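You operate a simulated robot arm through the tools that you are given. There is no shell and no other tool.

You are at the controls of a simulated robot arm. One attempt, no reset.

JOB
Open the grey knob fully, draw the orange-knob rod up, push it home and lift the yellow lid.
Fine: the pump stays off.

Only the result counts: the job must be done as asked and must still hold three seconds after the hand-in. Knocking over, shifting, dropping, spilling or breaking anything else fails it. A push-on lid holds only when it is set on centred and level and pressed home; a screw cap is set on level and turned clockwise until tight.

ROBOT AND FRAMES
A 6-joint arm with a two-finger gripper, fixed in place. Base frame: the origin is at the foot of the arm, x ahead of it, y to its left, z up; the work surface is at about z = 0.76. Lengths are in m, angles in degrees, forces in N, time in s.
With the tool pointing down near the work surface it reaches from about 0.3 to 0.68 m from the base axis. Its first joint turns from -66.0 to 66.0 degrees. Payload 2.45 kg.
The tool frame sits at the grasp point between the pads (the TCP): z along the fingers, y along the line on which they close. The tips reach 0.03 m beyond it. The gripper opens to 0.106 m. The gripper's body begins 0.079 m behind the TCP.
Orientation is told as [roll, pitch, yaw] about the base's x, y, z axes, in that order, counted from this pose: with the fingers straight down and closing along the base's y, the tool's x points along the base's -x, its y along +y and its z along -z.

CONTROLS
- The arm moves only by the tool play_rows. Its argument "steps" is a list of rows, each a list of 3 entries, a list of its own where there are three numbers: the turn, a rotation vector about the tool's x, y, z in degrees, then the shift along the tool's x, y, z in m, then the closure in counts, from 0 (fully open) to 255 (shut). In form: [[[ax, ay, az], [dx, dy, dz], gripper], ...]. A call has 1 to 20 rows; each row is the pose to reach, as a shift and turn from the pose commanded when the call began, along the tool's axes at that moment. A row lasts 0.2 s, in which the tool goes at most 0.05 m and 8.6 degrees; a call with a longer step from one row to the next is refused whole, and so is a gripper value outside its range. A pose out of reach is approached as far as the arm can. The call stops where the force on the tool passes 70 N (or 10 N more than at its start, if that is more) or the arm is blocked; 0.2 s more then pass. The fingers move at their own pace (about 0.153 m/s each) and stop on an object; they squeeze with about 30 N. The grip force told is the motor's: it shows also when the fingers shut on nothing. Time passes only in rows, and 0.2 s behind the last, so rows that repeat a pose let the fingers close. The reply holds the time, the measured pose of the TCP, the force on the tool along the base axes, the opening and the grip force, in the units named above and with some noise, with the torque about the TCP (base axes, N m) and any sound that the robot's microphone picked up, and new pictures: "show" is both (left out), scene, wrist or none.
- Cameras (640 x 400 px; columns grow to the right, rows downward): "scene" is fixed at [0.057, 0.4016, 1.4148]; the picture's right is [-0.84, -0.55, 0.00], its down [-0.31, 0.47, -0.82] and it looks along [0.45, -0.69, -0.57] (base axes); focal length 334 px, centre (320, 200). "wrist" rides on the gripper at [0.076, -0.002, -0.106] in the tool frame; the picture's right is [0.02, 1.00, 0.00], its down [-0.78, 0.02, -0.62] and it looks along [-0.62, 0.01, 0.78] (tool axes); focal length 247 px, centre (320, 200). There is no depth. A picture from a camera that has moved, and an enlarged one, comes with that camera's place and axes in the base frame and with its lens. The place of the scene camera against the robot may be out by one fixed shift of up to 0.018 m in any direction.
- enlarge(camera, box): a new picture of the part [left, top, right, bottom] of that camera's present view, enlarged. The clock stands still meanwhile.
- close_job(): hands the job in; it is judged then, once.

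Places have to be worked out from the pictures, the camera data and where the tool is seen. Open the gripper and draw the arm clear of the work before you hand the job in, unless the task says otherwise.

The tools are called after "Call:" by a JSON object that holds its "method" and its "body". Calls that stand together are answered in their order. play_rows: Moves the arm, as the interface text tells. Its arguments: {"type":"object","properties":{"steps":{"type":"array","items":{"type":"array"}},"show":{"type":"string","enum":["both","scene","wrist","none"]}},"required":["steps"]} The other tools are called the same way: enlarge (camera, box) takes an enlarged picture of a part of a camera's view; close_job () hands the job in.

At the start:

```text
time: 0.0
tool_pos: [0.3049, -0.188, 1.1475]
tcp_rot: [-0.1, -0.1, -0.1]
ft_force: [-0.7, 0.2, -0.3]
ft_torque: [-0.06, 0.0, -0.01]
grip_width: 0.1059
grasp_force: 0.2
```

scene: 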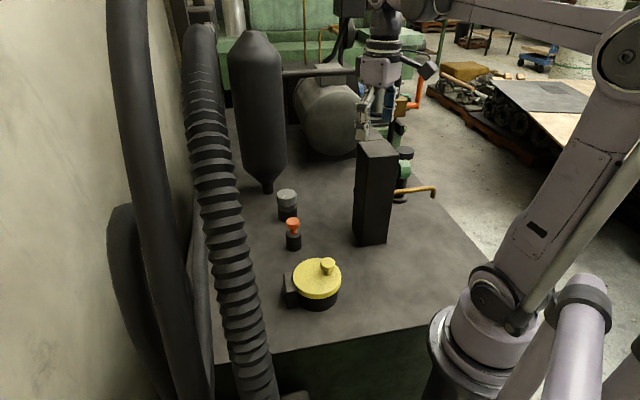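
wrist: 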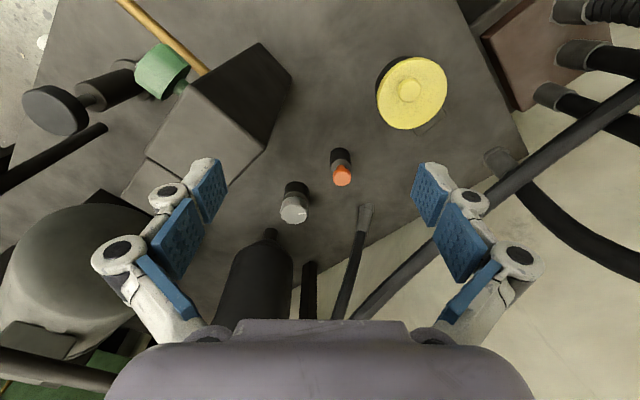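

I begin by looking closely at the knobs and the lid in both cameras; nothing has moved yet.

Call:
{"method": "enlarge", "body": {"camera": "scene", "box": [240, 170, 360, 320]}}

Call:
{"method": "enlarge", "body": {"camera": "wrist", "box": [240, 40, 480, 240]}}

Call:
{"method": "enlarge", "body": {"camera": "scene", "box": [340, 120, 460, 260]}}

```text
2.67 times, centred on (300, 245) of scene
camera zoom: at [0.057, 0.4016, 1.4148], right [-0.84, -0.55, 0.0], down [-0.31, 0.47, -0.82], along [0.45, -0.69, -0.57], focal length 891 px, centre (373, 80)
```

zoom: 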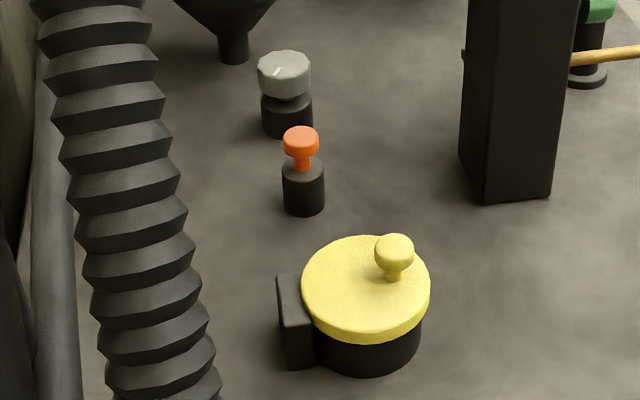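

```text
2.00 times, centred on (360, 140) of wrist
camera zoom: at [0.2296, -0.1897, 1.2523], right [-0.02, 1.0, 0.0], down [0.78, 0.02, 0.62], along [0.62, 0.01, -0.78], focal length 494 px, centre (240, 320)
```

zoom: 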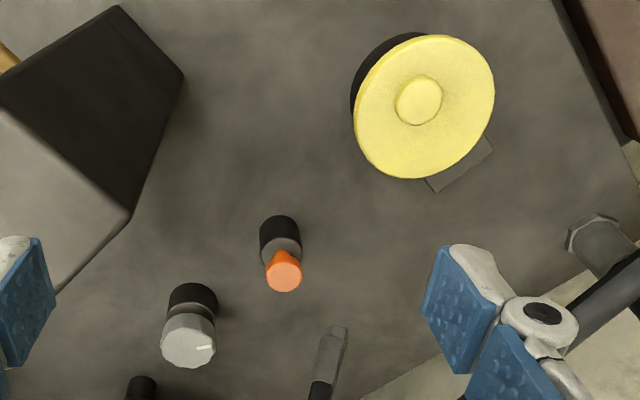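

```text
2.86 times, centred on (400, 190) of scene
camera zoom: at [0.057, 0.4016, 1.4148], right [-0.84, -0.55, 0.0], down [-0.31, 0.47, -0.82], along [0.45, -0.69, -0.57], focal length 955 px, centre (91, 229)
```

zoom: 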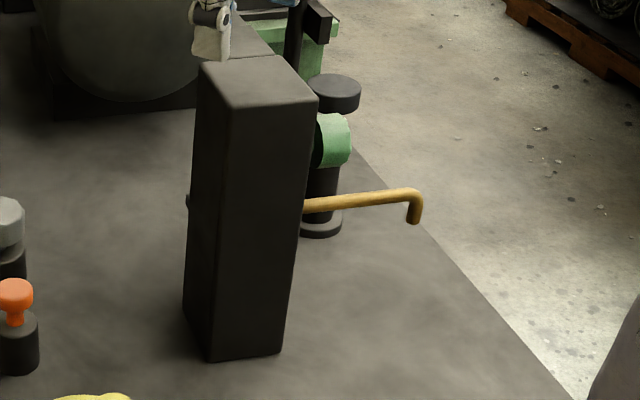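

The layout so far: the lid knob is near (0.33,-0.055) with a hinge block on its far side. The orange knob is near (0.485,-0.145), the grey knob near (0.57,-0.235), and a tall box corner near (0.335,-0.24). I'll move ahead and a little lower, clear of the box, for a second viewpoint.

Call:
{"method": "play_rows", "body": {"steps": [[[0, 0, 0], [-0.04, 0.013, 0.02], 0], [[0, 0, 0], [-0.08, 0.026, 0.05], 0], [[0, 0, 0], [-0.115, 0.038, 0.09], 0], [[0, 0, 0], [-0.115, 0.038, 0.0975], 0]]}}

```text
refused: row 2 steps farther than a row can; nothing moved
```

The second row's step was just over 0.05 m, so I'll split the same move into smaller steps.

Call:
{"method": "play_rows", "body": {"steps": [[[0, 0, 0], [-0.03, 0.01, 0.02], 0], [[0, 0, 0], [-0.06, 0.02, 0.045], 0], [[0, 0, 0], [-0.09, 0.03, 0.07], 0], [[0, 0, 0], [-0.115, 0.038, 0.0975], 0], [[0, 0, 0], [-0.115, 0.038, 0.0975], 0]]}}

```text
time: 1.2
tool_pos: [0.4219, -0.1498, 1.0496]
tcp_rot: [0.0, 0.0, 0.0]
ft_force: [-1.1, 1.0, 1.1]
ft_torque: [0.01, 0.0, 0.01]
grip_width: 0.1059
grasp_force: 0.1
camera wrist: at [0.3466, -0.1507, 1.1556], right [-0.02, 1.0, 0.0], down [0.78, 0.02, 0.62], along [0.62, 0.01, -0.78], focal length 247 px, centre (320, 200)
```

scene: 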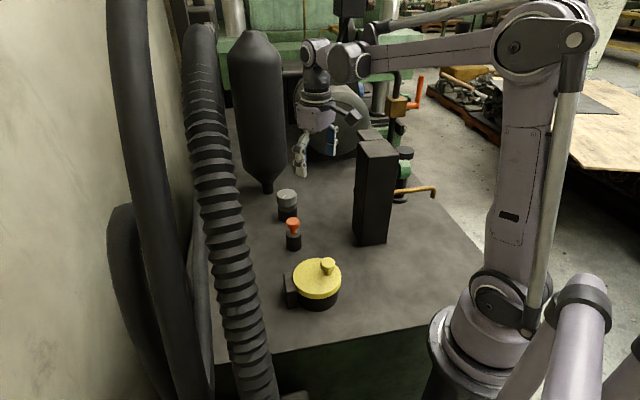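
wrist: 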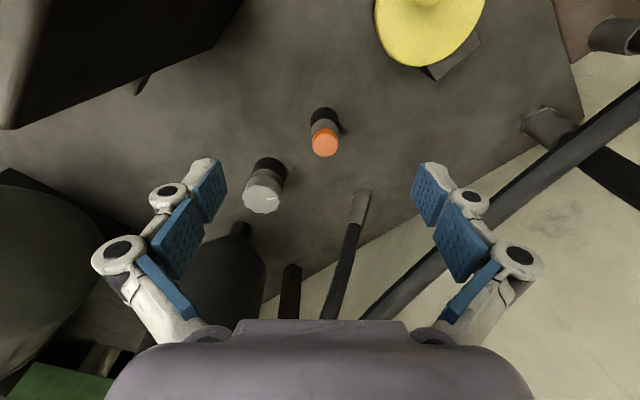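

Call:
{"method": "enlarge", "body": {"camera": "wrist", "box": [220, 80, 380, 230]}}

Call:
{"method": "enlarge", "body": {"camera": "wrist", "box": [340, 0, 520, 100]}}

```text
2.67 times, centred on (300, 155) of wrist
camera zoom: at [0.3466, -0.1507, 1.1556], right [-0.02, 1.0, 0.0], down [0.78, 0.02, 0.62], along [0.62, 0.01, -0.78], focal length 659 px, centre (373, 320)
```

zoom: 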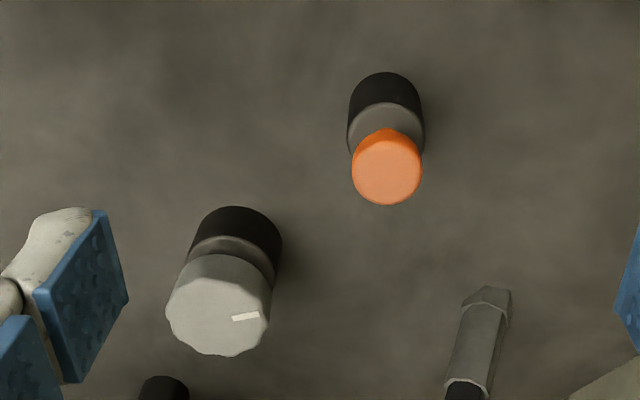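

```text
3.56 times, centred on (430, 50) of wrist
camera zoom: at [0.3466, -0.1507, 1.1556], right [-0.02, 1.0, 0.0], down [0.78, 0.02, 0.62], along [0.62, 0.01, -0.78], focal length 878 px, centre (-71, 733)
```

zoom: 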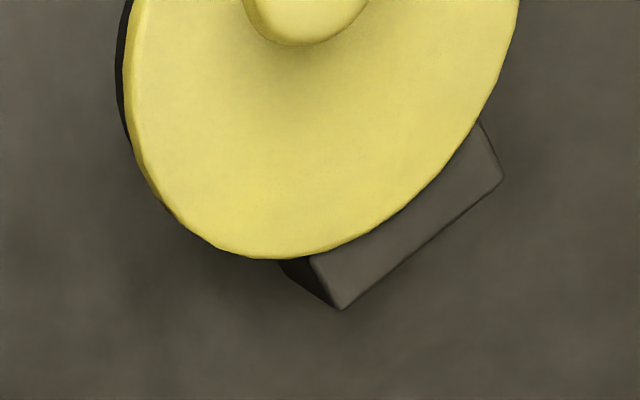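

Using both views, I place the grey knob's top at about (0.594,-0.241,0.84), roughly 0.063 across, and the orange cap near (0.487,-0.142,0.85). I'll move above the grey knob and check how it is centred.

Call:
{"method": "play_rows", "body": {"steps": [[[0, 0, 0], [-0.04, -0.02, 0], 0], [[0, 0, 0], [-0.08, -0.04, 0], 0], [[0, 0, 0], [-0.12, -0.06, 0.01], 0], [[0, 0, 0], [-0.15, -0.08, 0.04], 0], [[0, 0, 0], [-0.172, -0.091, 0.075], 0], [[0, 0, 0], [-0.172, -0.091, 0.1], 0], [[0, 0, 0], [-0.172, -0.091, 0.1], 0]]}}

```text
time: 2.8
tool_pos: [0.5961, -0.2407, 0.949]
tcp_rot: [0.0, 0.0, 0.1]
ft_force: [0.2, -0.1, -0.4]
ft_torque: [0.0, 0.0, 0.0]
grip_width: 0.1059
grasp_force: 0.0
camera wrist: at [0.5196, -0.2418, 1.0547], right [-0.02, 1.0, 0.0], down [0.78, 0.02, 0.62], along [0.62, 0.01, -0.78], focal length 247 px, centre (320, 200)
```

scene: 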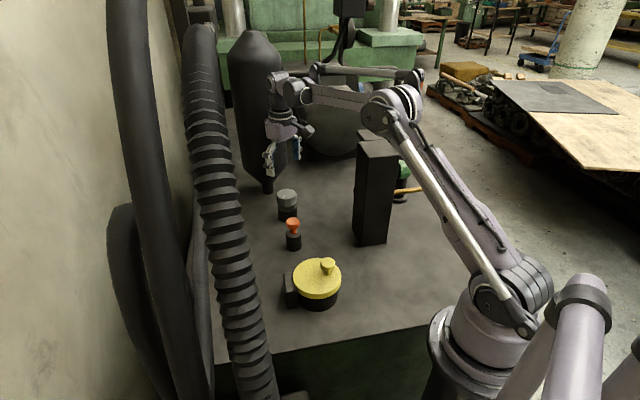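
wrist: 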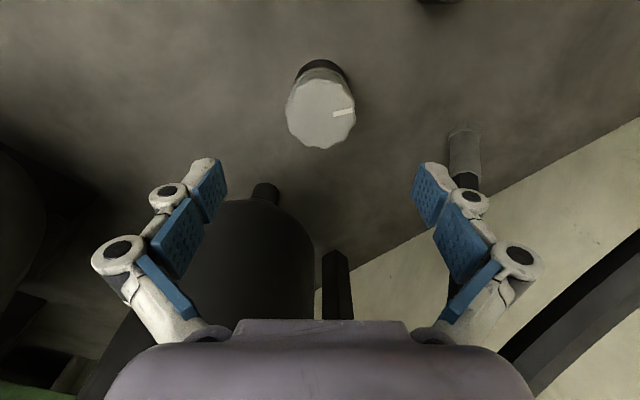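

From this viewpoint the knob top triangulates to (0.594,-0.241,0.840), so the tool is centred over it to within 2 mm. I'll pre-turn the gripper 70° clockwise so I have room for a counter-clockwise turn, then look at the clearance.

Call:
{"method": "play_rows", "body": {"steps": [[[0, 0, 8], [0.002, 0, 0], 0], [[0, 0, 16], [0.002, 0, 0], 0], [[0, 0, 24], [0.002, 0, 0], 0], [[0, 0, 32], [0.002, 0, 0], 0], [[0, 0, 40], [0.002, 0, 0], 0], [[0, 0, 48], [0.002, 0, 0], 0], [[0, 0, 56], [0.002, 0, 0], 0], [[0, 0, 64], [0.002, 0, 0], 0], [[0, 0, 70], [0.002, 0, 0], 0], [[0, 0, 70], [0.002, 0, 0], 0]]}}

```text
time: 5.0
tool_pos: [0.5907, -0.2411, 0.9502]
tcp_rot: [0.0, -0.1, -70.0]
ft_force: [0.8, -0.3, -0.5]
ft_torque: [0.01, 0.0, 0.0]
grip_width: 0.1059
grasp_force: 0.1
camera wrist: at [0.5637, -0.1696, 1.0552], right [0.93, 0.36, 0.0], down [0.28, -0.73, 0.62], along [0.23, -0.58, -0.78], focal length 247 px, centre (320, 200)
```

scene: 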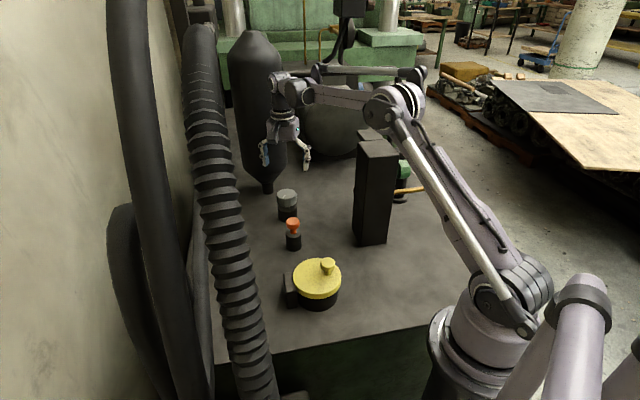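
wrist: 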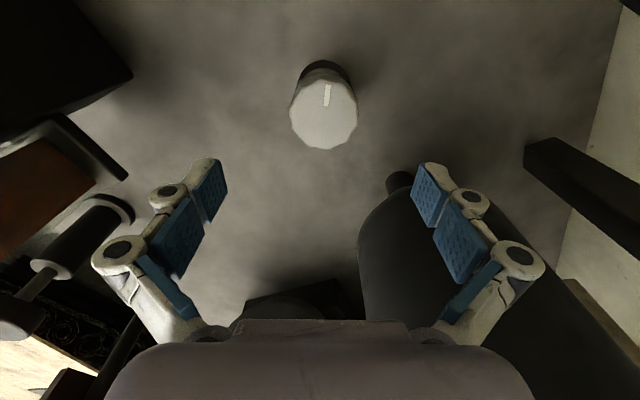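

The knob still reads (0.595,-0.240) from this side and the fingers have free space around it. I'll shift 3 mm, descend so the tips reach z≈0.80, and close on the knob.

Call:
{"method": "play_rows", "body": {"steps": [[[0, 0, 0], [-0.001, 0.003, 0.03], 0], [[0, 0, 0], [-0.001, 0.003, 0.06], 0], [[0, 0, 0], [-0.001, 0.003, 0.09], 0], [[0, 0, 0], [-0.001, 0.003, 0.11], 0], [[0, 0, 0], [-0.001, 0.003, 0.12], 0], [[0, 0, 0], [-0.001, 0.003, 0.12], 0]]}}

```text
time: 6.4
tool_pos: [0.5926, -0.242, 0.8296]
tcp_rot: [0.0, -0.1, -70.0]
ft_force: [0.5, 0.2, 0.6]
ft_torque: [-0.03, 0.01, 0.0]
grip_width: 0.1061
grasp_force: 0.1
camera wrist: at [0.5659, -0.1699, 0.9355], right [0.93, 0.36, 0.0], down [0.28, -0.73, 0.62], along [0.23, -0.58, -0.78], focal length 247 px, centre (320, 200)
```

scene: 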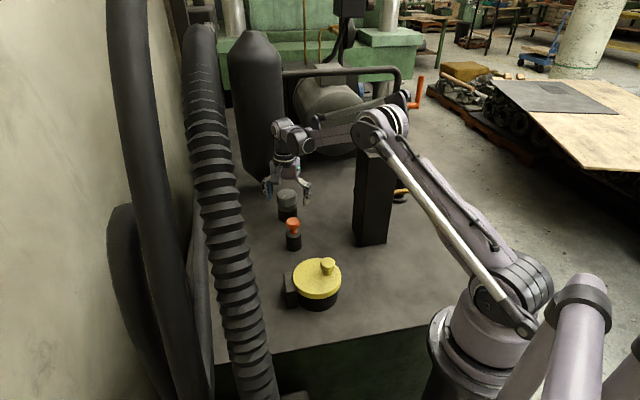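
wrist: 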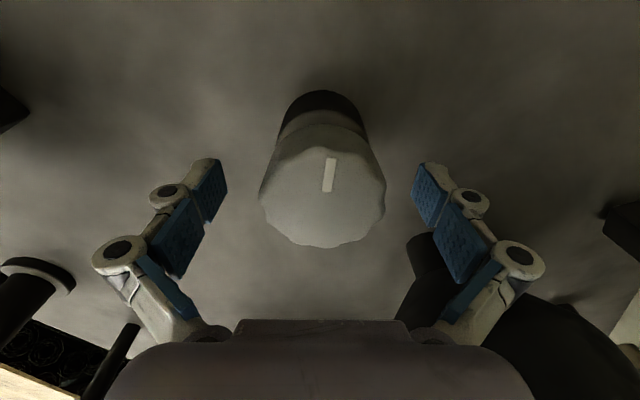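

The knob top sits at (322,198) where I expect it with the tool centred, so I'll close the fingers and let them settle.

Call:
{"method": "play_rows", "body": {"steps": [[[0, 0, 0], [0, 0, 0], 120], [[0, 0, 0], [0, 0, 0], 255], [[0, 0, 0], [0, 0, 0], 255], [[0, 0, 0], [0, 0, 0], 255]], "show": "wrist"}}

```text
time: 7.4
tool_pos: [0.5948, -0.2412, 0.8305]
tcp_rot: [0.2, 0.0, -69.9]
ft_force: [18.8, 2.8, 13.5]
ft_torque: [0.31, -0.01, -0.05]
grip_width: 0.0583
grasp_force: 45.4
camera wrist: at [0.5669, -0.1692, 0.936], right [0.93, 0.36, 0.0], down [0.28, -0.73, 0.62], along [0.23, -0.58, -0.78], focal length 247 px, centre (320, 200)
```

wrist: 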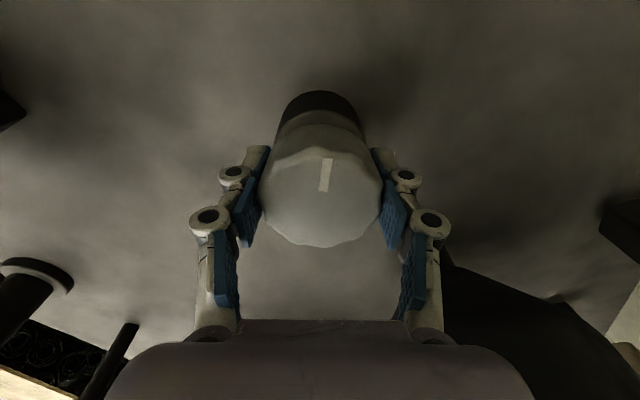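

Gripped at 0.058 m, with a side force of about 19 N from a small centring error. I'll ease that by 2 mm and turn counter-clockwise in small steps.

Call:
{"method": "play_rows", "body": {"steps": [[[0, 0, 0], [0, 0.002, 0], 255], [[0, 0, -4], [0, 0.002, 0], 255], [[0, 0, -8], [0, 0.002, 0], 255], [[0, 0, -12], [0, 0.002, 0], 255], [[0, 0, -16], [0, 0.002, 0], 255], [[0, 0, -20], [0, 0.002, 0], 255], [[0, 0, -20], [0, 0.002, 0], 255]], "show": "wrist"}}

```text
time: 9.0
tool_pos: [0.5948, -0.2416, 0.8294]
tcp_rot: [-0.1, -0.1, -49.9]
ft_force: [-5.6, 6.1, 28.7]
ft_torque: [0.33, 0.4, -0.01]
grip_width: 0.0583
grasp_force: 44.7
camera wrist: at [0.5451, -0.1828, 0.936], right [0.75, 0.66, 0.0], down [0.52, -0.59, 0.62], along [0.41, -0.47, -0.78], focal length 247 px, centre (320, 200)
```

wrist: 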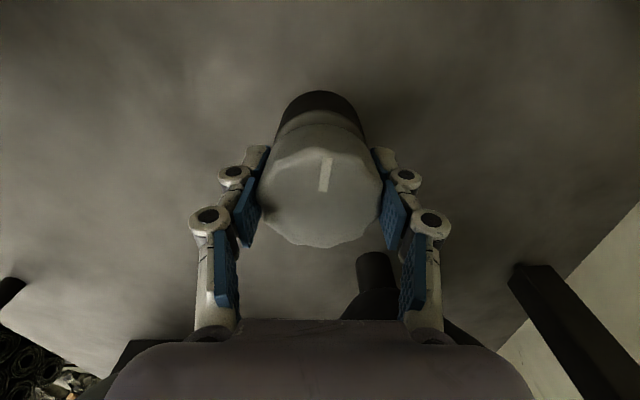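

The knob follows the gripper freely: the marker stays fixed relative to the fingers and the torque is tiny. Upward force has grown to 29 N, so I'll ease up 1.5 mm and keep turning.

Call:
{"method": "play_rows", "body": {"steps": [[[0, 0, -3], [0, 0, -0.0015], 255], [[0, 0, -8], [0, 0, -0.0015], 255], [[0, 0, -13], [0, 0, -0.0015], 255], [[0, 0, -18], [0, 0, -0.0015], 255], [[0, 0, -23], [0, 0, -0.0015], 255], [[0, 0, -28], [0, 0, -0.0015], 255], [[0, 0, -33], [0, 0, -0.0015], 255], [[0, 0, -38], [0, 0, -0.0015], 255], [[0, 0, -38], [0, 0, -0.0015], 255]], "show": "wrist"}}

```text
time: 11.0
tool_pos: [0.5953, -0.2396, 0.8309]
tcp_rot: [0.0, 0.1, -11.9]
ft_force: [-12.2, 13.0, -23.6]
ft_torque: [-0.12, -0.15, 0.01]
grip_width: 0.0581
grasp_force: 45.1
camera wrist: at [0.521, -0.2258, 0.9362], right [0.18, 0.98, 0.0], down [0.77, -0.14, 0.62], along [0.61, -0.11, -0.78], focal length 247 px, centre (320, 200)
```

wrist: 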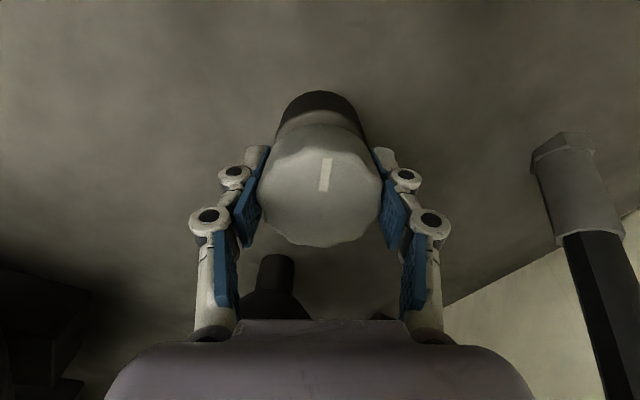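

It still turns easily, now 58° in all, and the vertical force only flipped because I eased up too far. I'll make sub-millimetre corrections and keep turning counter-clockwise.

Call:
{"method": "play_rows", "body": {"steps": [[[0, 0, -3], [0.0008, 0.0007, 0.0007], 255], [[0, 0, -8], [0.0008, 0.0007, 0.0007], 255], [[0, 0, -13], [0.0008, 0.0007, 0.0007], 255], [[0, 0, -18], [0.0008, 0.0007, 0.0007], 255], [[0, 0, -23], [0.0008, 0.0007, 0.0007], 255], [[0, 0, -28], [0.0008, 0.0007, 0.0007], 255], [[0, 0, -33], [0.0008, 0.0007, 0.0007], 255], [[0, 0, -38], [0.0008, 0.0007, 0.0007], 255], [[0, 0, -43], [0.0008, 0.0007, 0.0007], 255], [[0, 0, -43], [0.0008, 0.0007, 0.0007], 255]], "show": "wrist"}}

```text
time: 13.2
tool_pos: [0.5949, -0.2403, 0.8295]
tcp_rot: [-0.1, -0.2, 31.1]
ft_force: [-1.9, 6.1, -7.0]
ft_torque: [0.37, 0.19, -0.01]
grip_width: 0.0583
grasp_force: 44.6
camera wrist: at [0.5311, -0.2799, 0.9361], right [-0.54, 0.84, 0.0], down [0.66, 0.42, 0.62], along [0.53, 0.33, -0.78], focal length 247 px, centre (320, 200)
```

wrist: 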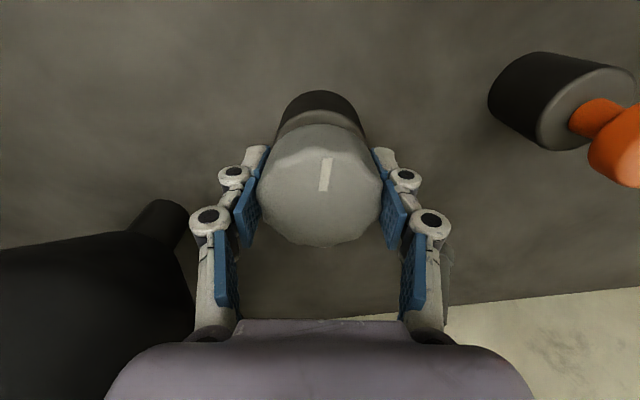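

101° turned with no stop yet and forces small. I'll continue; the camera side still faces away from the bottle.

Call:
{"method": "play_rows", "body": {"steps": [[[0, 0, -5], [0, 0, 0], 255], [[0, 0, -10], [0, 0, 0], 255], [[0, 0, -15], [0, 0, 0], 255], [[0, 0, -20], [0, 0, 0], 255], [[0, 0, -25], [0, 0, 0], 255], [[0, 0, -30], [0, 0, 0], 255], [[0, 0, -35], [0, 0, 0], 255], [[0, 0, -40], [0, 0, 0], 255], [[0, 0, -40], [0, 0, 0], 255]], "show": "wrist"}}

```text
time: 15.2
tool_pos: [0.5936, -0.2419, 0.8304]
tcp_rot: [0.1, 0.1, 71.0]
ft_force: [-9.7, 9.2, 3.5]
ft_torque: [0.11, 0.11, -1.5]
grip_width: 0.0585
grasp_force: 45.7
camera wrist: at [0.5715, -0.3128, 0.936], right [-0.95, 0.31, 0.0], down [0.24, 0.75, 0.62], along [0.19, 0.59, -0.78], focal length 247 px, centre (320, 200)
```

wrist: 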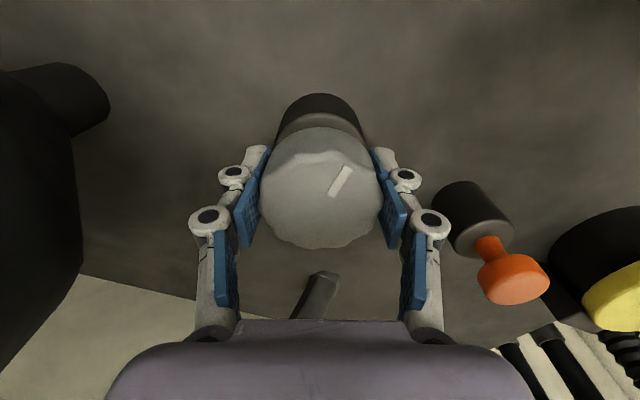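

The torque reached -1.5 N·m and the marker slipped relative to the fingers, so the knob hit its counter-clockwise stop at roughly 120°. I'll open only part-way because the bottle is close, lift straight off, and look at the marker.

Call:
{"method": "play_rows", "body": {"steps": [[[0, 0, 0], [0, 0, 0], 75], [[0, 0, 0], [0, 0, 0], 75], [[0, 0, 0], [0, 0, 0], 75], [[0, 0, 0], [0, 0, -0.02], 75], [[0, 0, 0], [0, 0, -0.05], 75], [[0, 0, 0], [0, 0, -0.08], 75], [[0, 0, 0], [0, 0, -0.11], 75], [[0, 0, 0], [0, 0, -0.11], 75]]}}

```text
time: 17.0
tool_pos: [0.5945, -0.2399, 0.9399]
tcp_rot: [0.0, 0.0, 71.0]
ft_force: [0.9, 0.2, 0.5]
ft_torque: [-0.01, -0.03, 0.02]
grip_width: 0.075
grasp_force: 0.1
camera wrist: at [0.5713, -0.3126, 1.0456], right [-0.95, 0.3, 0.0], down [0.24, 0.75, 0.62], along [0.19, 0.59, -0.78], focal length 247 px, centre (320, 200)
```

scene: 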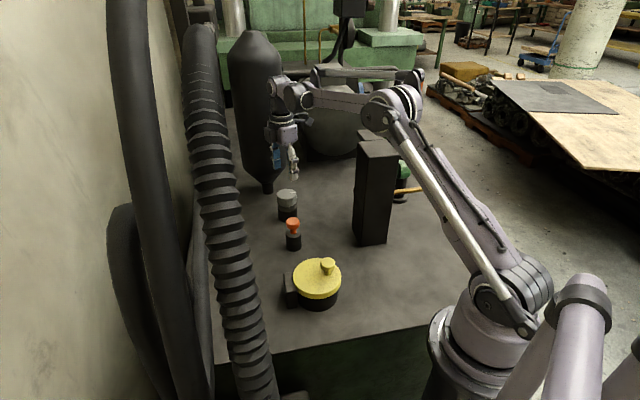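
wrist: 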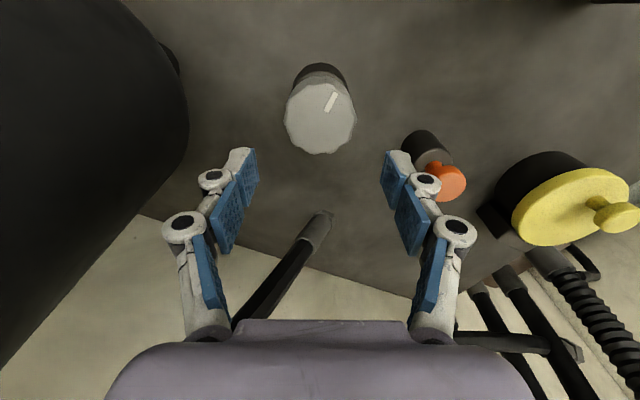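

The grey knob's marker now sits about 120-125° counter-clockwise of where it started and hasn't sprung back. I'll unwind the wrist and move above the orange knob.

Call:
{"method": "play_rows", "body": {"steps": [[[0, 0, 8], [0, 0, -0.02], 75], [[0, 0, 16], [-0.007, 0.016, -0.02], 75], [[0, 0, 24], [-0.014, 0.033, -0.02], 60], [[0, 0, 32], [-0.022, 0.05, -0.02], 60], [[0, 0, 40], [-0.029, 0.067, -0.02], 60], [[0, 0, 48], [-0.036, 0.083, -0.02], 60], [[0, 0, 56], [-0.043, 0.1, -0.02], 60], [[0, 0, 64], [-0.05, 0.117, -0.02], 60], [[0, 0, 71], [-0.058, 0.133, -0.02], 60], [[0, 0, 71], [-0.058, 0.133, -0.02], 60]]}}

```text
time: 19.2
tool_pos: [0.4881, -0.1416, 0.9592]
tcp_rot: [0.0, -0.1, -0.1]
ft_force: [0.3, 0.0, -0.6]
ft_torque: [0.0, 0.0, 0.01]
grip_width: 0.0815
grasp_force: 0.0
camera wrist: at [0.4139, -0.1433, 1.0656], right [-0.02, 1.0, 0.0], down [0.78, 0.02, 0.62], along [0.62, 0.01, -0.78], focal length 247 px, centre (320, 200)
```

scene: 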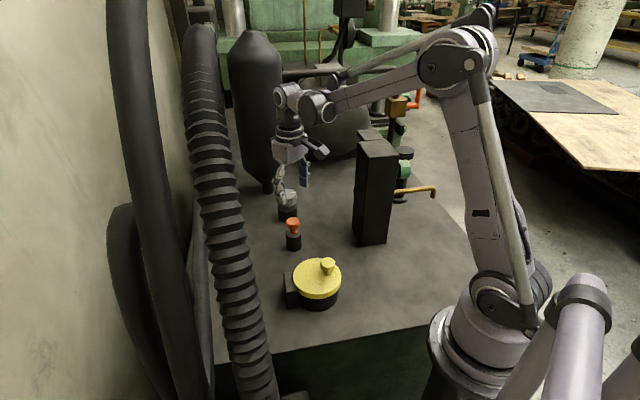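
wrist: 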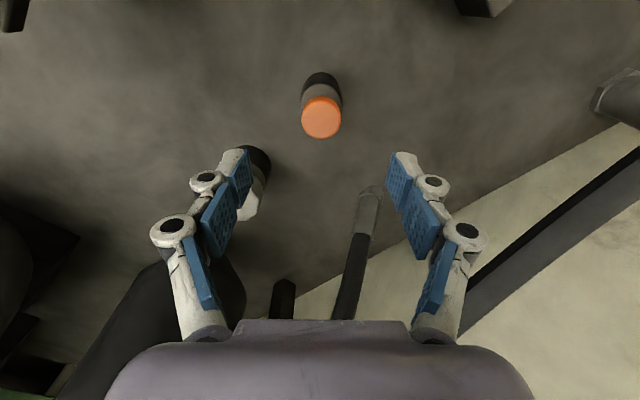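

The orange cap triangulates to about (0.491,-0.142) with its top at z≈0.853, centred between the fingers. I'll descend so the tips reach z≈0.824, around the cap and clear of its base, and close.

Call:
{"method": "play_rows", "body": {"steps": [[[0, 0, 0], [-0.003, 0, 0.03], 60], [[0, 0, 0], [-0.003, 0, 0.06], 60], [[0, 0, 0], [-0.003, 0, 0.085], 60], [[0, 0, 0], [-0.003, 0, 0.105], 60], [[0, 0, 0], [-0.003, 0, 0.105], 60]]}}

```text
time: 20.4
tool_pos: [0.4916, -0.1432, 0.8566]
tcp_rot: [0.0, 0.0, 0.0]
ft_force: [-0.6, 0.1, -0.6]
ft_torque: [0.0, -0.03, -0.01]
grip_width: 0.0812
grasp_force: 0.1
camera wrist: at [0.4156, -0.144, 0.9613], right [-0.02, 1.0, 0.0], down [0.78, 0.02, 0.62], along [0.62, 0.01, -0.78], focal length 247 px, centre (320, 200)
```

scene: 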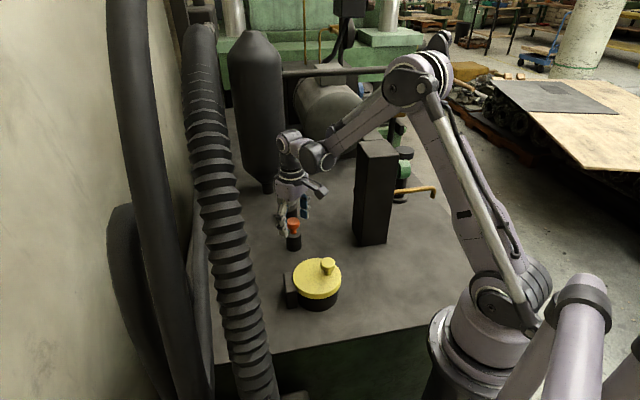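
wrist: 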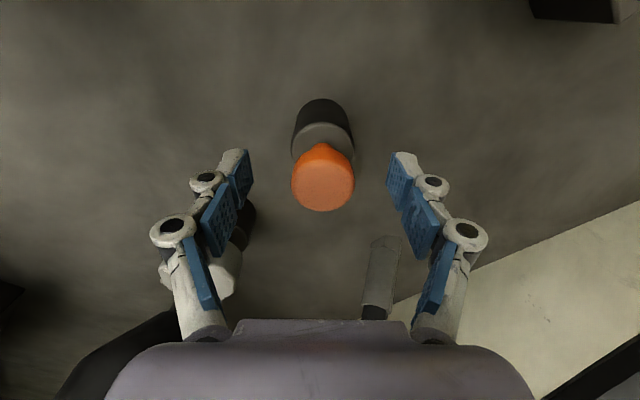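

The cap top is at (323,184), almost exactly at the grasp point. I'll close gently and read the grip.

Call:
{"method": "play_rows", "body": {"steps": [[[0, 0, 0], [0, 0.001, 0], 140], [[0, 0, 0], [0, 0.001, 0], 255], [[0, 0, 0], [0, 0.001, 0], 255], [[0, 0, 0], [0, 0.001, 0], 255]], "show": "wrist"}}

```text
time: 21.4
tool_pos: [0.4919, -0.1408, 0.8561]
tcp_rot: [0.0, -0.1, 0.1]
ft_force: [-0.5, 4.0, 2.7]
ft_torque: [0.08, 0.02, 0.01]
grip_width: 0.0339
grasp_force: 45.4
camera wrist: at [0.4157, -0.1424, 0.9615], right [-0.02, 1.0, 0.0], down [0.78, 0.02, 0.62], along [0.62, 0.01, -0.78], focal length 247 px, centre (320, 200)
```

wrist: 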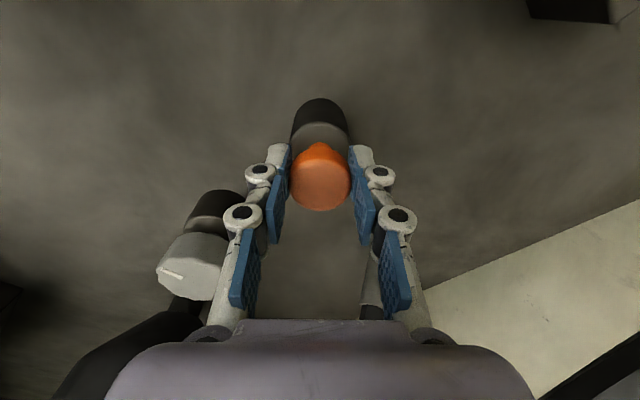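

Gripped the cap at 0.034 m, with low forces. Before pulling, I'll take a closer look at the grey knob's marker to confirm it has stayed put.

Call:
{"method": "enlarge", "body": {"camera": "wrist", "box": [140, 170, 260, 320]}}

Call:
{"method": "enlarge", "body": {"camera": "scene", "box": [250, 170, 340, 270]}}

```text
2.67 times, centred on (200, 245) of wrist
camera zoom: at [0.4157, -0.1424, 0.9615], right [-0.02, 1.0, 0.0], down [0.78, 0.02, 0.62], along [0.62, 0.01, -0.78], focal length 659 px, centre (640, 80)
```

zoom: 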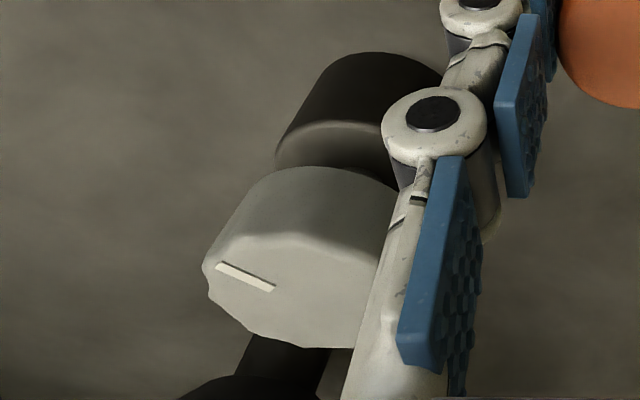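

```text
4.00 times, centred on (295, 220) of scene
camera zoom: at [0.0569, 0.4017, 1.4148], right [-0.84, -0.55, 0.0], down [-0.31, 0.47, -0.82], along [0.45, -0.69, -0.57], focal length 1337 px, centre (420, 120)
```

zoom: 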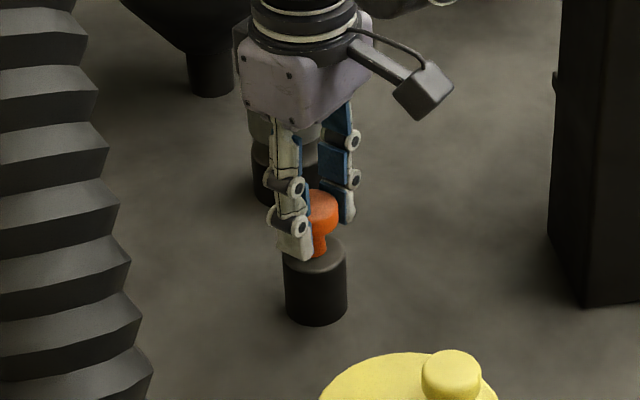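

The marker direction works out to about 224°, against about 101° at the start, so the knob turned roughly 120° and stayed. Now I'll pull the orange rod up slowly and watch the force.

Call:
{"method": "play_rows", "body": {"steps": [[[0, 0, 0], [0, 0, -0.004], 255], [[0, 0, 0], [0, 0, -0.008], 255], [[0, 0, 0], [0, 0, -0.012], 255], [[0, 0, 0], [0, 0, -0.016], 255], [[0, 0, 0], [0, 0, -0.02], 255], [[0, 0, 0], [0, 0, -0.02], 255]]}}

```text
time: 22.8
tool_pos: [0.4903, -0.1416, 0.8765]
tcp_rot: [-0.1, -0.2, 0.1]
ft_force: [8.3, 4.3, -0.8]
ft_torque: [0.13, -0.12, 0.0]
grip_width: 0.0342
grasp_force: 44.5
camera wrist: at [0.4156, -0.1423, 0.9802], right [-0.02, 1.0, 0.0], down [0.78, 0.02, 0.62], along [0.62, 0.01, -0.78], focal length 247 px, centre (320, 200)
```

scene: 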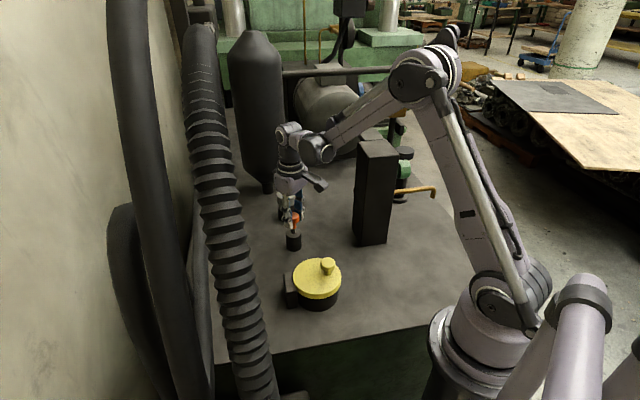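
wrist: 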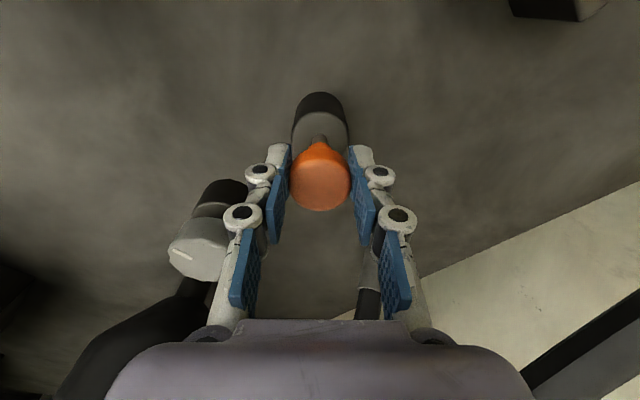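

The rod follows freely: a dark shaft shows under the cap and the vertical force is near zero. I'll keep drawing upward slowly until it meets its stop.

Call:
{"method": "play_rows", "body": {"steps": [[[0, 0, 0], [0, 0, -0.003], 255], [[0, 0, 0], [0, 0, -0.006], 255], [[0, 0, 0], [0, 0, -0.009], 255], [[0, 0, 0], [0, 0, -0.012], 255], [[0, 0, 0], [0, 0, -0.015], 255], [[0, 0, 0], [0, 0, -0.015], 255]]}}

```text
time: 24.2
tool_pos: [0.4911, -0.1409, 0.8905]
tcp_rot: [-0.1, -0.1, 0.0]
ft_force: [9.3, 3.2, -1.0]
ft_torque: [0.0, 0.02, -0.01]
grip_width: 0.0337
grasp_force: 44.8
camera wrist: at [0.4156, -0.1422, 0.9961], right [-0.02, 1.0, 0.0], down [0.78, 0.02, 0.62], along [0.62, 0.01, -0.78], focal length 247 px, centre (320, 200)
```

scene: 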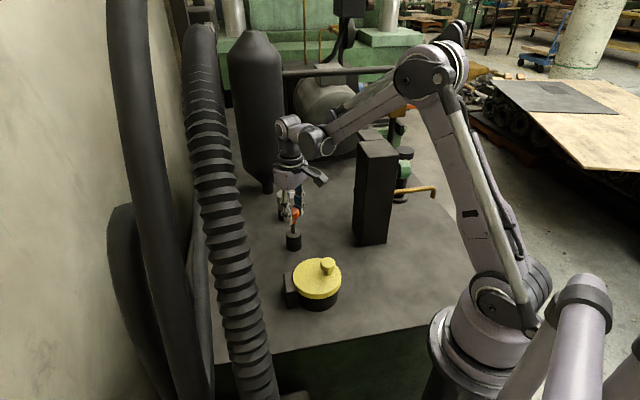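
wrist: 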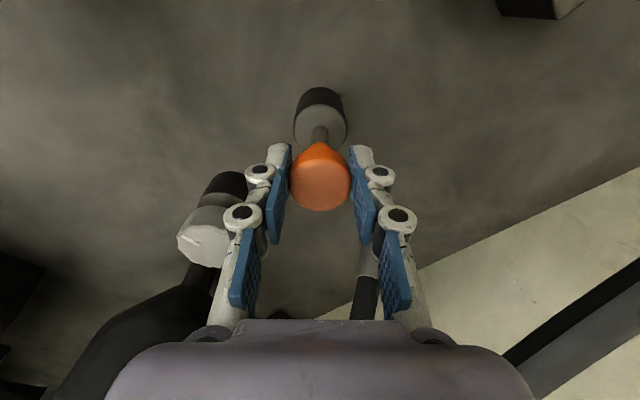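

0.035 m drawn and still free, with only a slight sideways load. I'll continue upward with a 1 mm correction.

Call:
{"method": "play_rows", "body": {"steps": [[[0, 0, 0], [-0.001, 0, -0.003], 255], [[0, 0, 0], [-0.001, 0, -0.006], 255], [[0, 0, 0], [-0.001, 0, -0.009], 255], [[0, 0, 0], [-0.001, 0, -0.012], 255], [[0, 0, 0], [-0.001, 0, -0.015], 255], [[0, 0, 0], [-0.001, 0, -0.015], 255]]}}

```text
time: 25.6
tool_pos: [0.4915, -0.1412, 0.9051]
tcp_rot: [-0.1, 0.1, 0.1]
ft_force: [-0.3, -1.0, -0.8]
ft_torque: [-0.07, 0.53, -0.06]
grip_width: 0.0337
grasp_force: 44.7
camera wrist: at [0.4158, -0.1422, 1.0108], right [-0.02, 1.0, 0.0], down [0.78, 0.02, 0.62], along [0.62, 0.01, -0.78], focal length 247 px, centre (320, 200)
```

scene: 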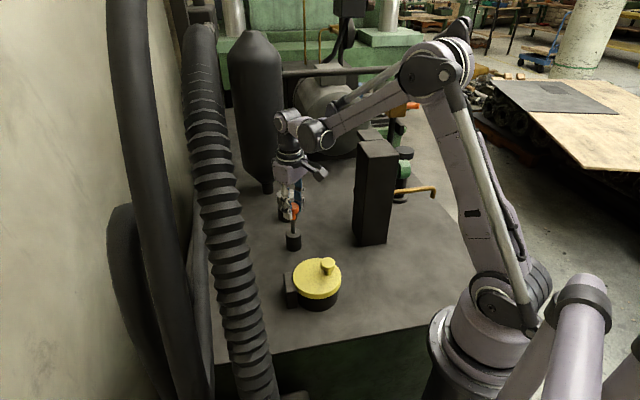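
wrist: 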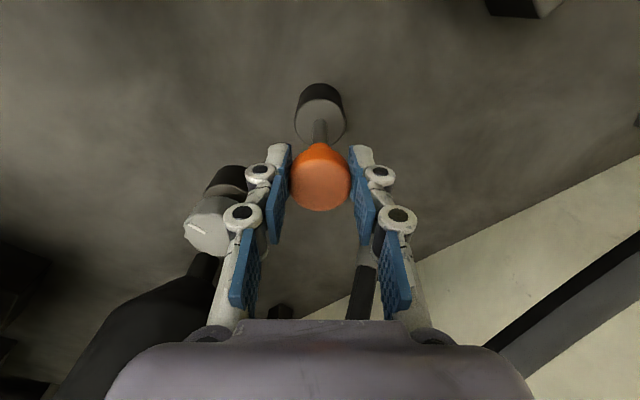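

0.049 m out and still no resistance. I'll go on in finer 2 mm steps to find the upper stop without yanking on the rod.

Call:
{"method": "play_rows", "body": {"steps": [[[0, 0, 0], [0, 0, -0.002], 255], [[0, 0, 0], [0, 0, -0.004], 255], [[0, 0, 0], [0, 0, -0.006], 255], [[0, 0, 0], [0, 0, -0.008], 255], [[0, 0, 0], [0, 0, -0.008], 255]]}}

```text
time: 26.8
tool_pos: [0.4907, -0.1414, 0.9133]
tcp_rot: [0.0, 0.0, 0.0]
ft_force: [-7.8, -2.9, -1.7]
ft_torque: [-0.01, 0.53, -0.01]
grip_width: 0.0341
grasp_force: 45.3
camera wrist: at [0.4158, -0.1422, 1.0188], right [-0.02, 1.0, 0.0], down [0.78, 0.02, 0.62], along [0.62, 0.01, -0.78], focal length 247 px, centre (320, 200)
```

scene: 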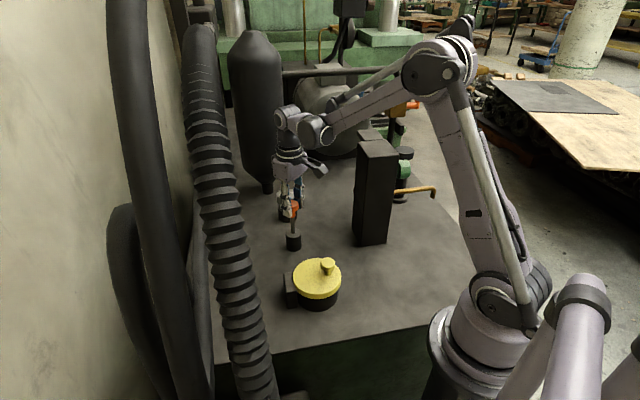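
wrist: 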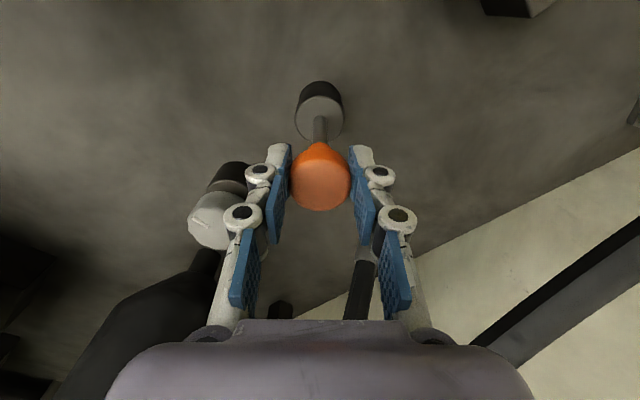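

0.057 m and still guided and free: there is side load but no vertical load. I'll keep rising in 2 mm steps.

Call:
{"method": "play_rows", "body": {"steps": [[[0, 0, 0], [0.0007, 0, -0.002], 255], [[0, 0, 0], [0.0007, 0, -0.004], 255], [[0, 0, 0], [0.0007, 0, -0.006], 255], [[0, 0, 0], [0.0007, 0, -0.008], 255], [[0, 0, 0], [0.0007, 0, -0.01], 255], [[0, 0, 0], [0.0007, 0, -0.01], 255]]}}

```text
time: 28.2
tool_pos: [0.4916, -0.1412, 0.9245]
tcp_rot: [-0.1, -0.1, 0.0]
ft_force: [-1.5, -8.9, 0.1]
ft_torque: [-0.08, -0.73, 0.02]
grip_width: 0.034
grasp_force: 45.1
camera wrist: at [0.4156, -0.1421, 1.0286], right [-0.02, 1.0, 0.0], down [0.78, 0.02, 0.62], along [0.62, 0.01, -0.78], focal length 247 px, centre (320, 200)
```

scene: 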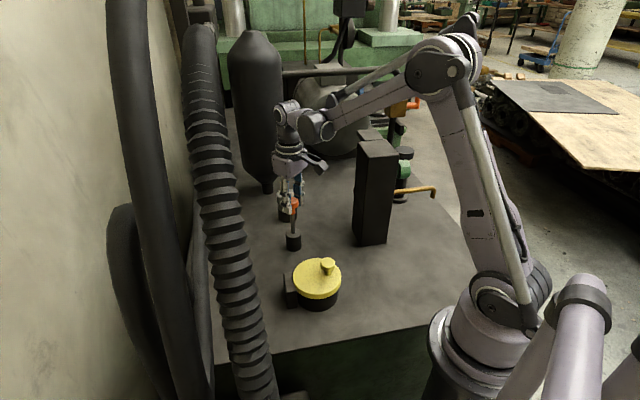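
wrist: 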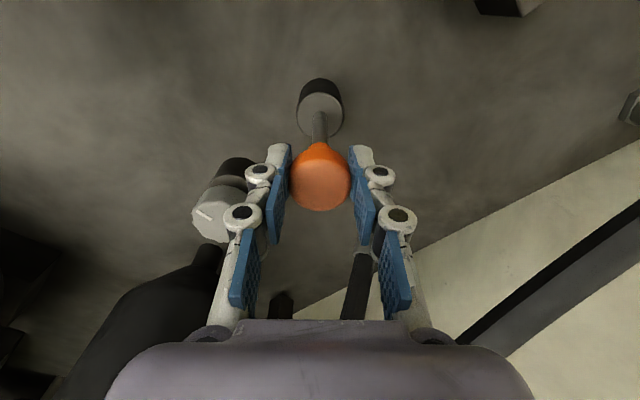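

0.067 m out, still constrained sideways by its guide and no upper stop yet. I continue, with a 1 mm correction in y.

Call:
{"method": "play_rows", "body": {"steps": [[[0, 0, 0], [0, -0.001, -0.002], 255], [[0, 0, 0], [0, -0.001, -0.004], 255], [[0, 0, 0], [0, -0.001, -0.006], 255], [[0, 0, 0], [0, -0.001, -0.008], 255], [[0, 0, 0], [0, -0.001, -0.01], 255], [[0, 0, 0], [0, -0.001, -0.012], 255], [[0, 0, 0], [0, -0.001, -0.012], 255]], "show": "wrist"}}

```text
time: 29.8
tool_pos: [0.4919, -0.1415, 0.9366]
tcp_rot: [0.1, -0.1, 0.1]
ft_force: [1.3, 8.3, -0.1]
ft_torque: [0.2, 0.04, 0.06]
grip_width: 0.034
grasp_force: 45.3
camera wrist: at [0.4156, -0.1426, 1.0414], right [-0.02, 1.0, 0.0], down [0.78, 0.02, 0.62], along [0.62, 0.02, -0.78], focal length 247 px, centre (320, 200)
```

wrist: 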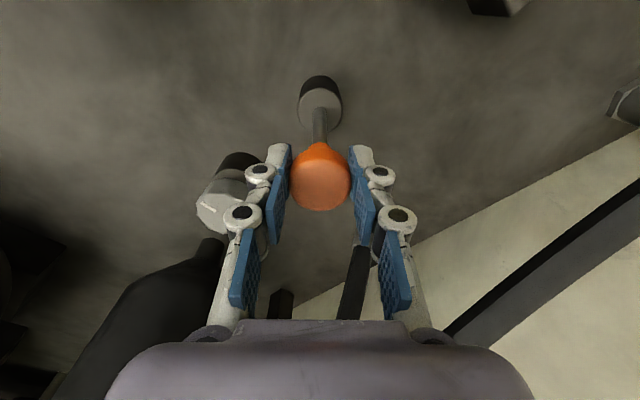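

0.080 m out and still no vertical load, with the rod bottom still in its housing. I'll keep going up in fine steps and watch for the stop.

Call:
{"method": "play_rows", "body": {"steps": [[[0, 0, 0], [0, 0.0005, -0.002], 255], [[0, 0, 0], [0, 0.0005, -0.004], 255], [[0, 0, 0], [0, 0.0005, -0.006], 255], [[0, 0, 0], [0, 0.0005, -0.008], 255], [[0, 0, 0], [0, 0.0005, -0.01], 255], [[0, 0, 0], [0, 0.0005, -0.01], 255]], "show": "both"}}

```text
time: 31.2
tool_pos: [0.4907, -0.141, 0.9446]
tcp_rot: [-0.2, -0.1, 0.0]
ft_force: [3.4, 5.1, -0.8]
ft_torque: [0.06, -0.18, 0.0]
grip_width: 0.0338
grasp_force: 45.3
camera wrist: at [0.4156, -0.1421, 1.0512], right [-0.02, 1.0, 0.0], down [0.78, 0.02, 0.62], along [0.62, 0.01, -0.78], focal length 247 px, centre (320, 200)
```

scene: 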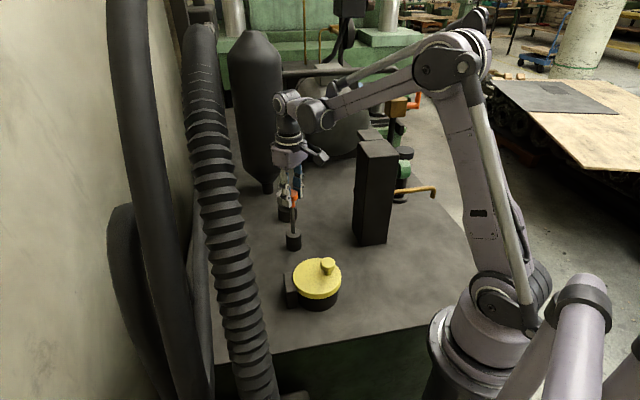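
wrist: 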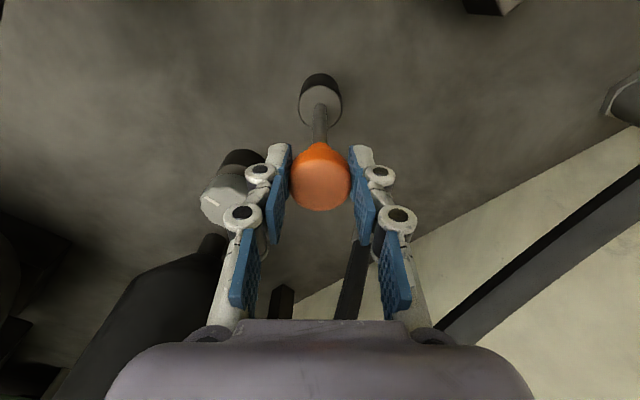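

0.089 m and still free. I'll run a longer stretch in 2 mm steps; the call will stop itself if the force jumps.

Call:
{"method": "play_rows", "body": {"steps": [[[0, 0, 0], [0, 0, -0.002], 255], [[0, 0, 0], [0, 0, -0.004], 255], [[0, 0, 0], [0, 0, -0.006], 255], [[0, 0, 0], [0, 0, -0.008], 255], [[0, 0, 0], [0, 0, -0.01], 255], [[0, 0, 0], [0, 0, -0.012], 255], [[0, 0, 0], [0, 0, -0.014], 255], [[0, 0, 0], [0, 0, -0.016], 255], [[0, 0, 0], [0, 0, -0.016], 255]], "show": "both"}}

```text
time: 33.2
tool_pos: [0.4911, -0.1415, 0.9611]
tcp_rot: [0.1, -0.1, 0.1]
ft_force: [6.0, 6.9, -0.2]
ft_torque: [0.15, 0.03, 0.03]
grip_width: 0.0341
grasp_force: 44.8
camera wrist: at [0.4156, -0.1423, 1.0671], right [-0.02, 1.0, 0.0], down [0.78, 0.02, 0.62], along [0.62, 0.01, -0.78], focal length 247 px, centre (320, 200)
```

scene: 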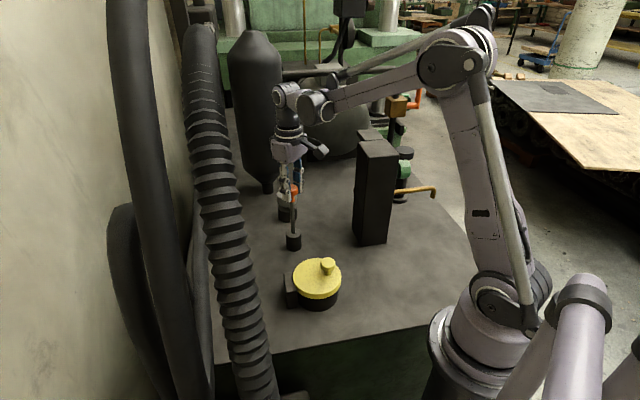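
wrist: 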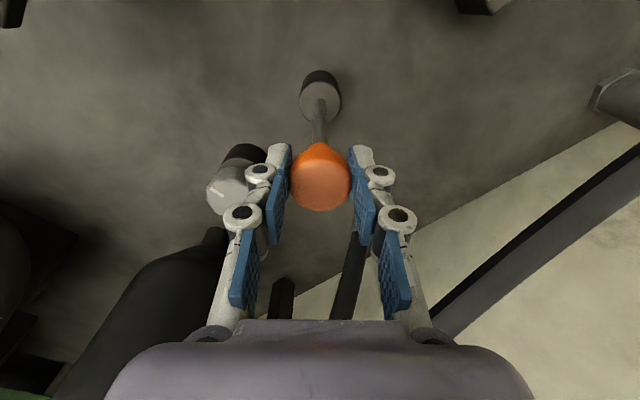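

0.105 m drawn, still free and guided. I'll continue the same way.

Call:
{"method": "play_rows", "body": {"steps": [[[0, 0, 0], [0, 0, -0.002], 255], [[0, 0, 0], [0, 0, -0.004], 255], [[0, 0, 0], [0, 0, -0.006], 255], [[0, 0, 0], [0, 0, -0.008], 255], [[0, 0, 0], [0, 0, -0.01], 255], [[0, 0, 0], [0, 0, -0.012], 255], [[0, 0, 0], [0, 0, -0.014], 255], [[0, 0, 0], [0, 0, -0.016], 255], [[0, 0, 0], [0, 0, -0.016], 255]], "show": "both"}}

```text
time: 35.2
tool_pos: [0.4911, -0.1416, 0.9784]
tcp_rot: [0.0, 0.0, -0.1]
ft_force: [5.1, 3.1, 0.4]
ft_torque: [0.11, -0.46, 0.0]
grip_width: 0.034
grasp_force: 45.0
camera wrist: at [0.4156, -0.1423, 1.083], right [-0.02, 1.0, 0.0], down [0.78, 0.02, 0.62], along [0.62, 0.01, -0.78], focal length 247 px, centre (320, 200)
```

scene: 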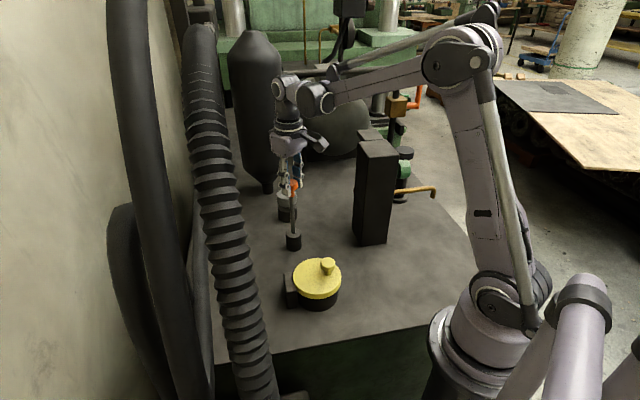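
wrist: 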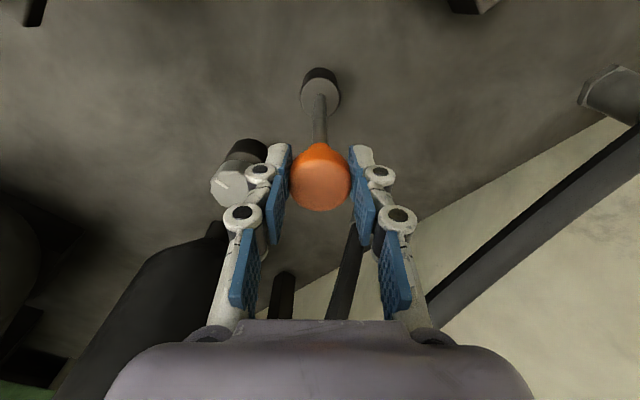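

0.121 m out. I'll look closely to see whether the rod is still inside its housing before pulling further.

Call:
{"method": "enlarge", "body": {"camera": "scene", "box": [260, 160, 330, 260]}}

Call:
{"method": "enlarge", "body": {"camera": "wrist", "box": [270, 60, 370, 160]}}

```text
4.00 times, centred on (295, 210) of scene
camera zoom: at [0.0571, 0.4017, 1.4148], right [-0.84, -0.55, 0.0], down [-0.31, 0.47, -0.82], along [0.45, -0.69, -0.57], focal length 1337 px, centre (420, 160)
```

zoom: 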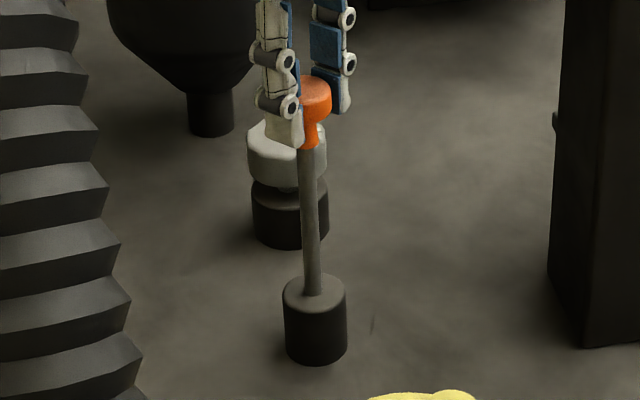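

```text
4.00 times, centred on (320, 110) of wrist
camera zoom: at [0.4156, -0.1423, 1.083], right [-0.02, 1.0, 0.0], down [0.78, 0.02, 0.62], along [0.62, 0.01, -0.78], focal length 988 px, centre (320, 560)
```

zoom: 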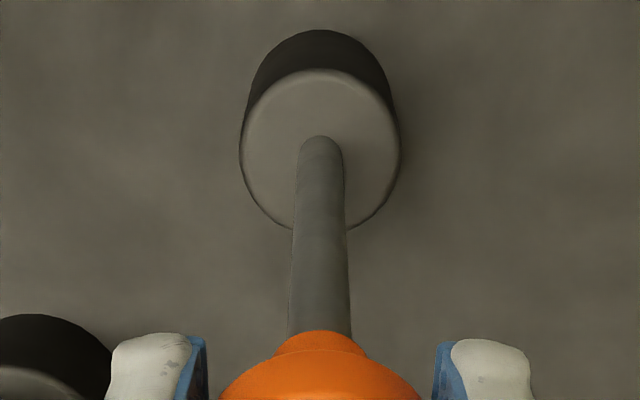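

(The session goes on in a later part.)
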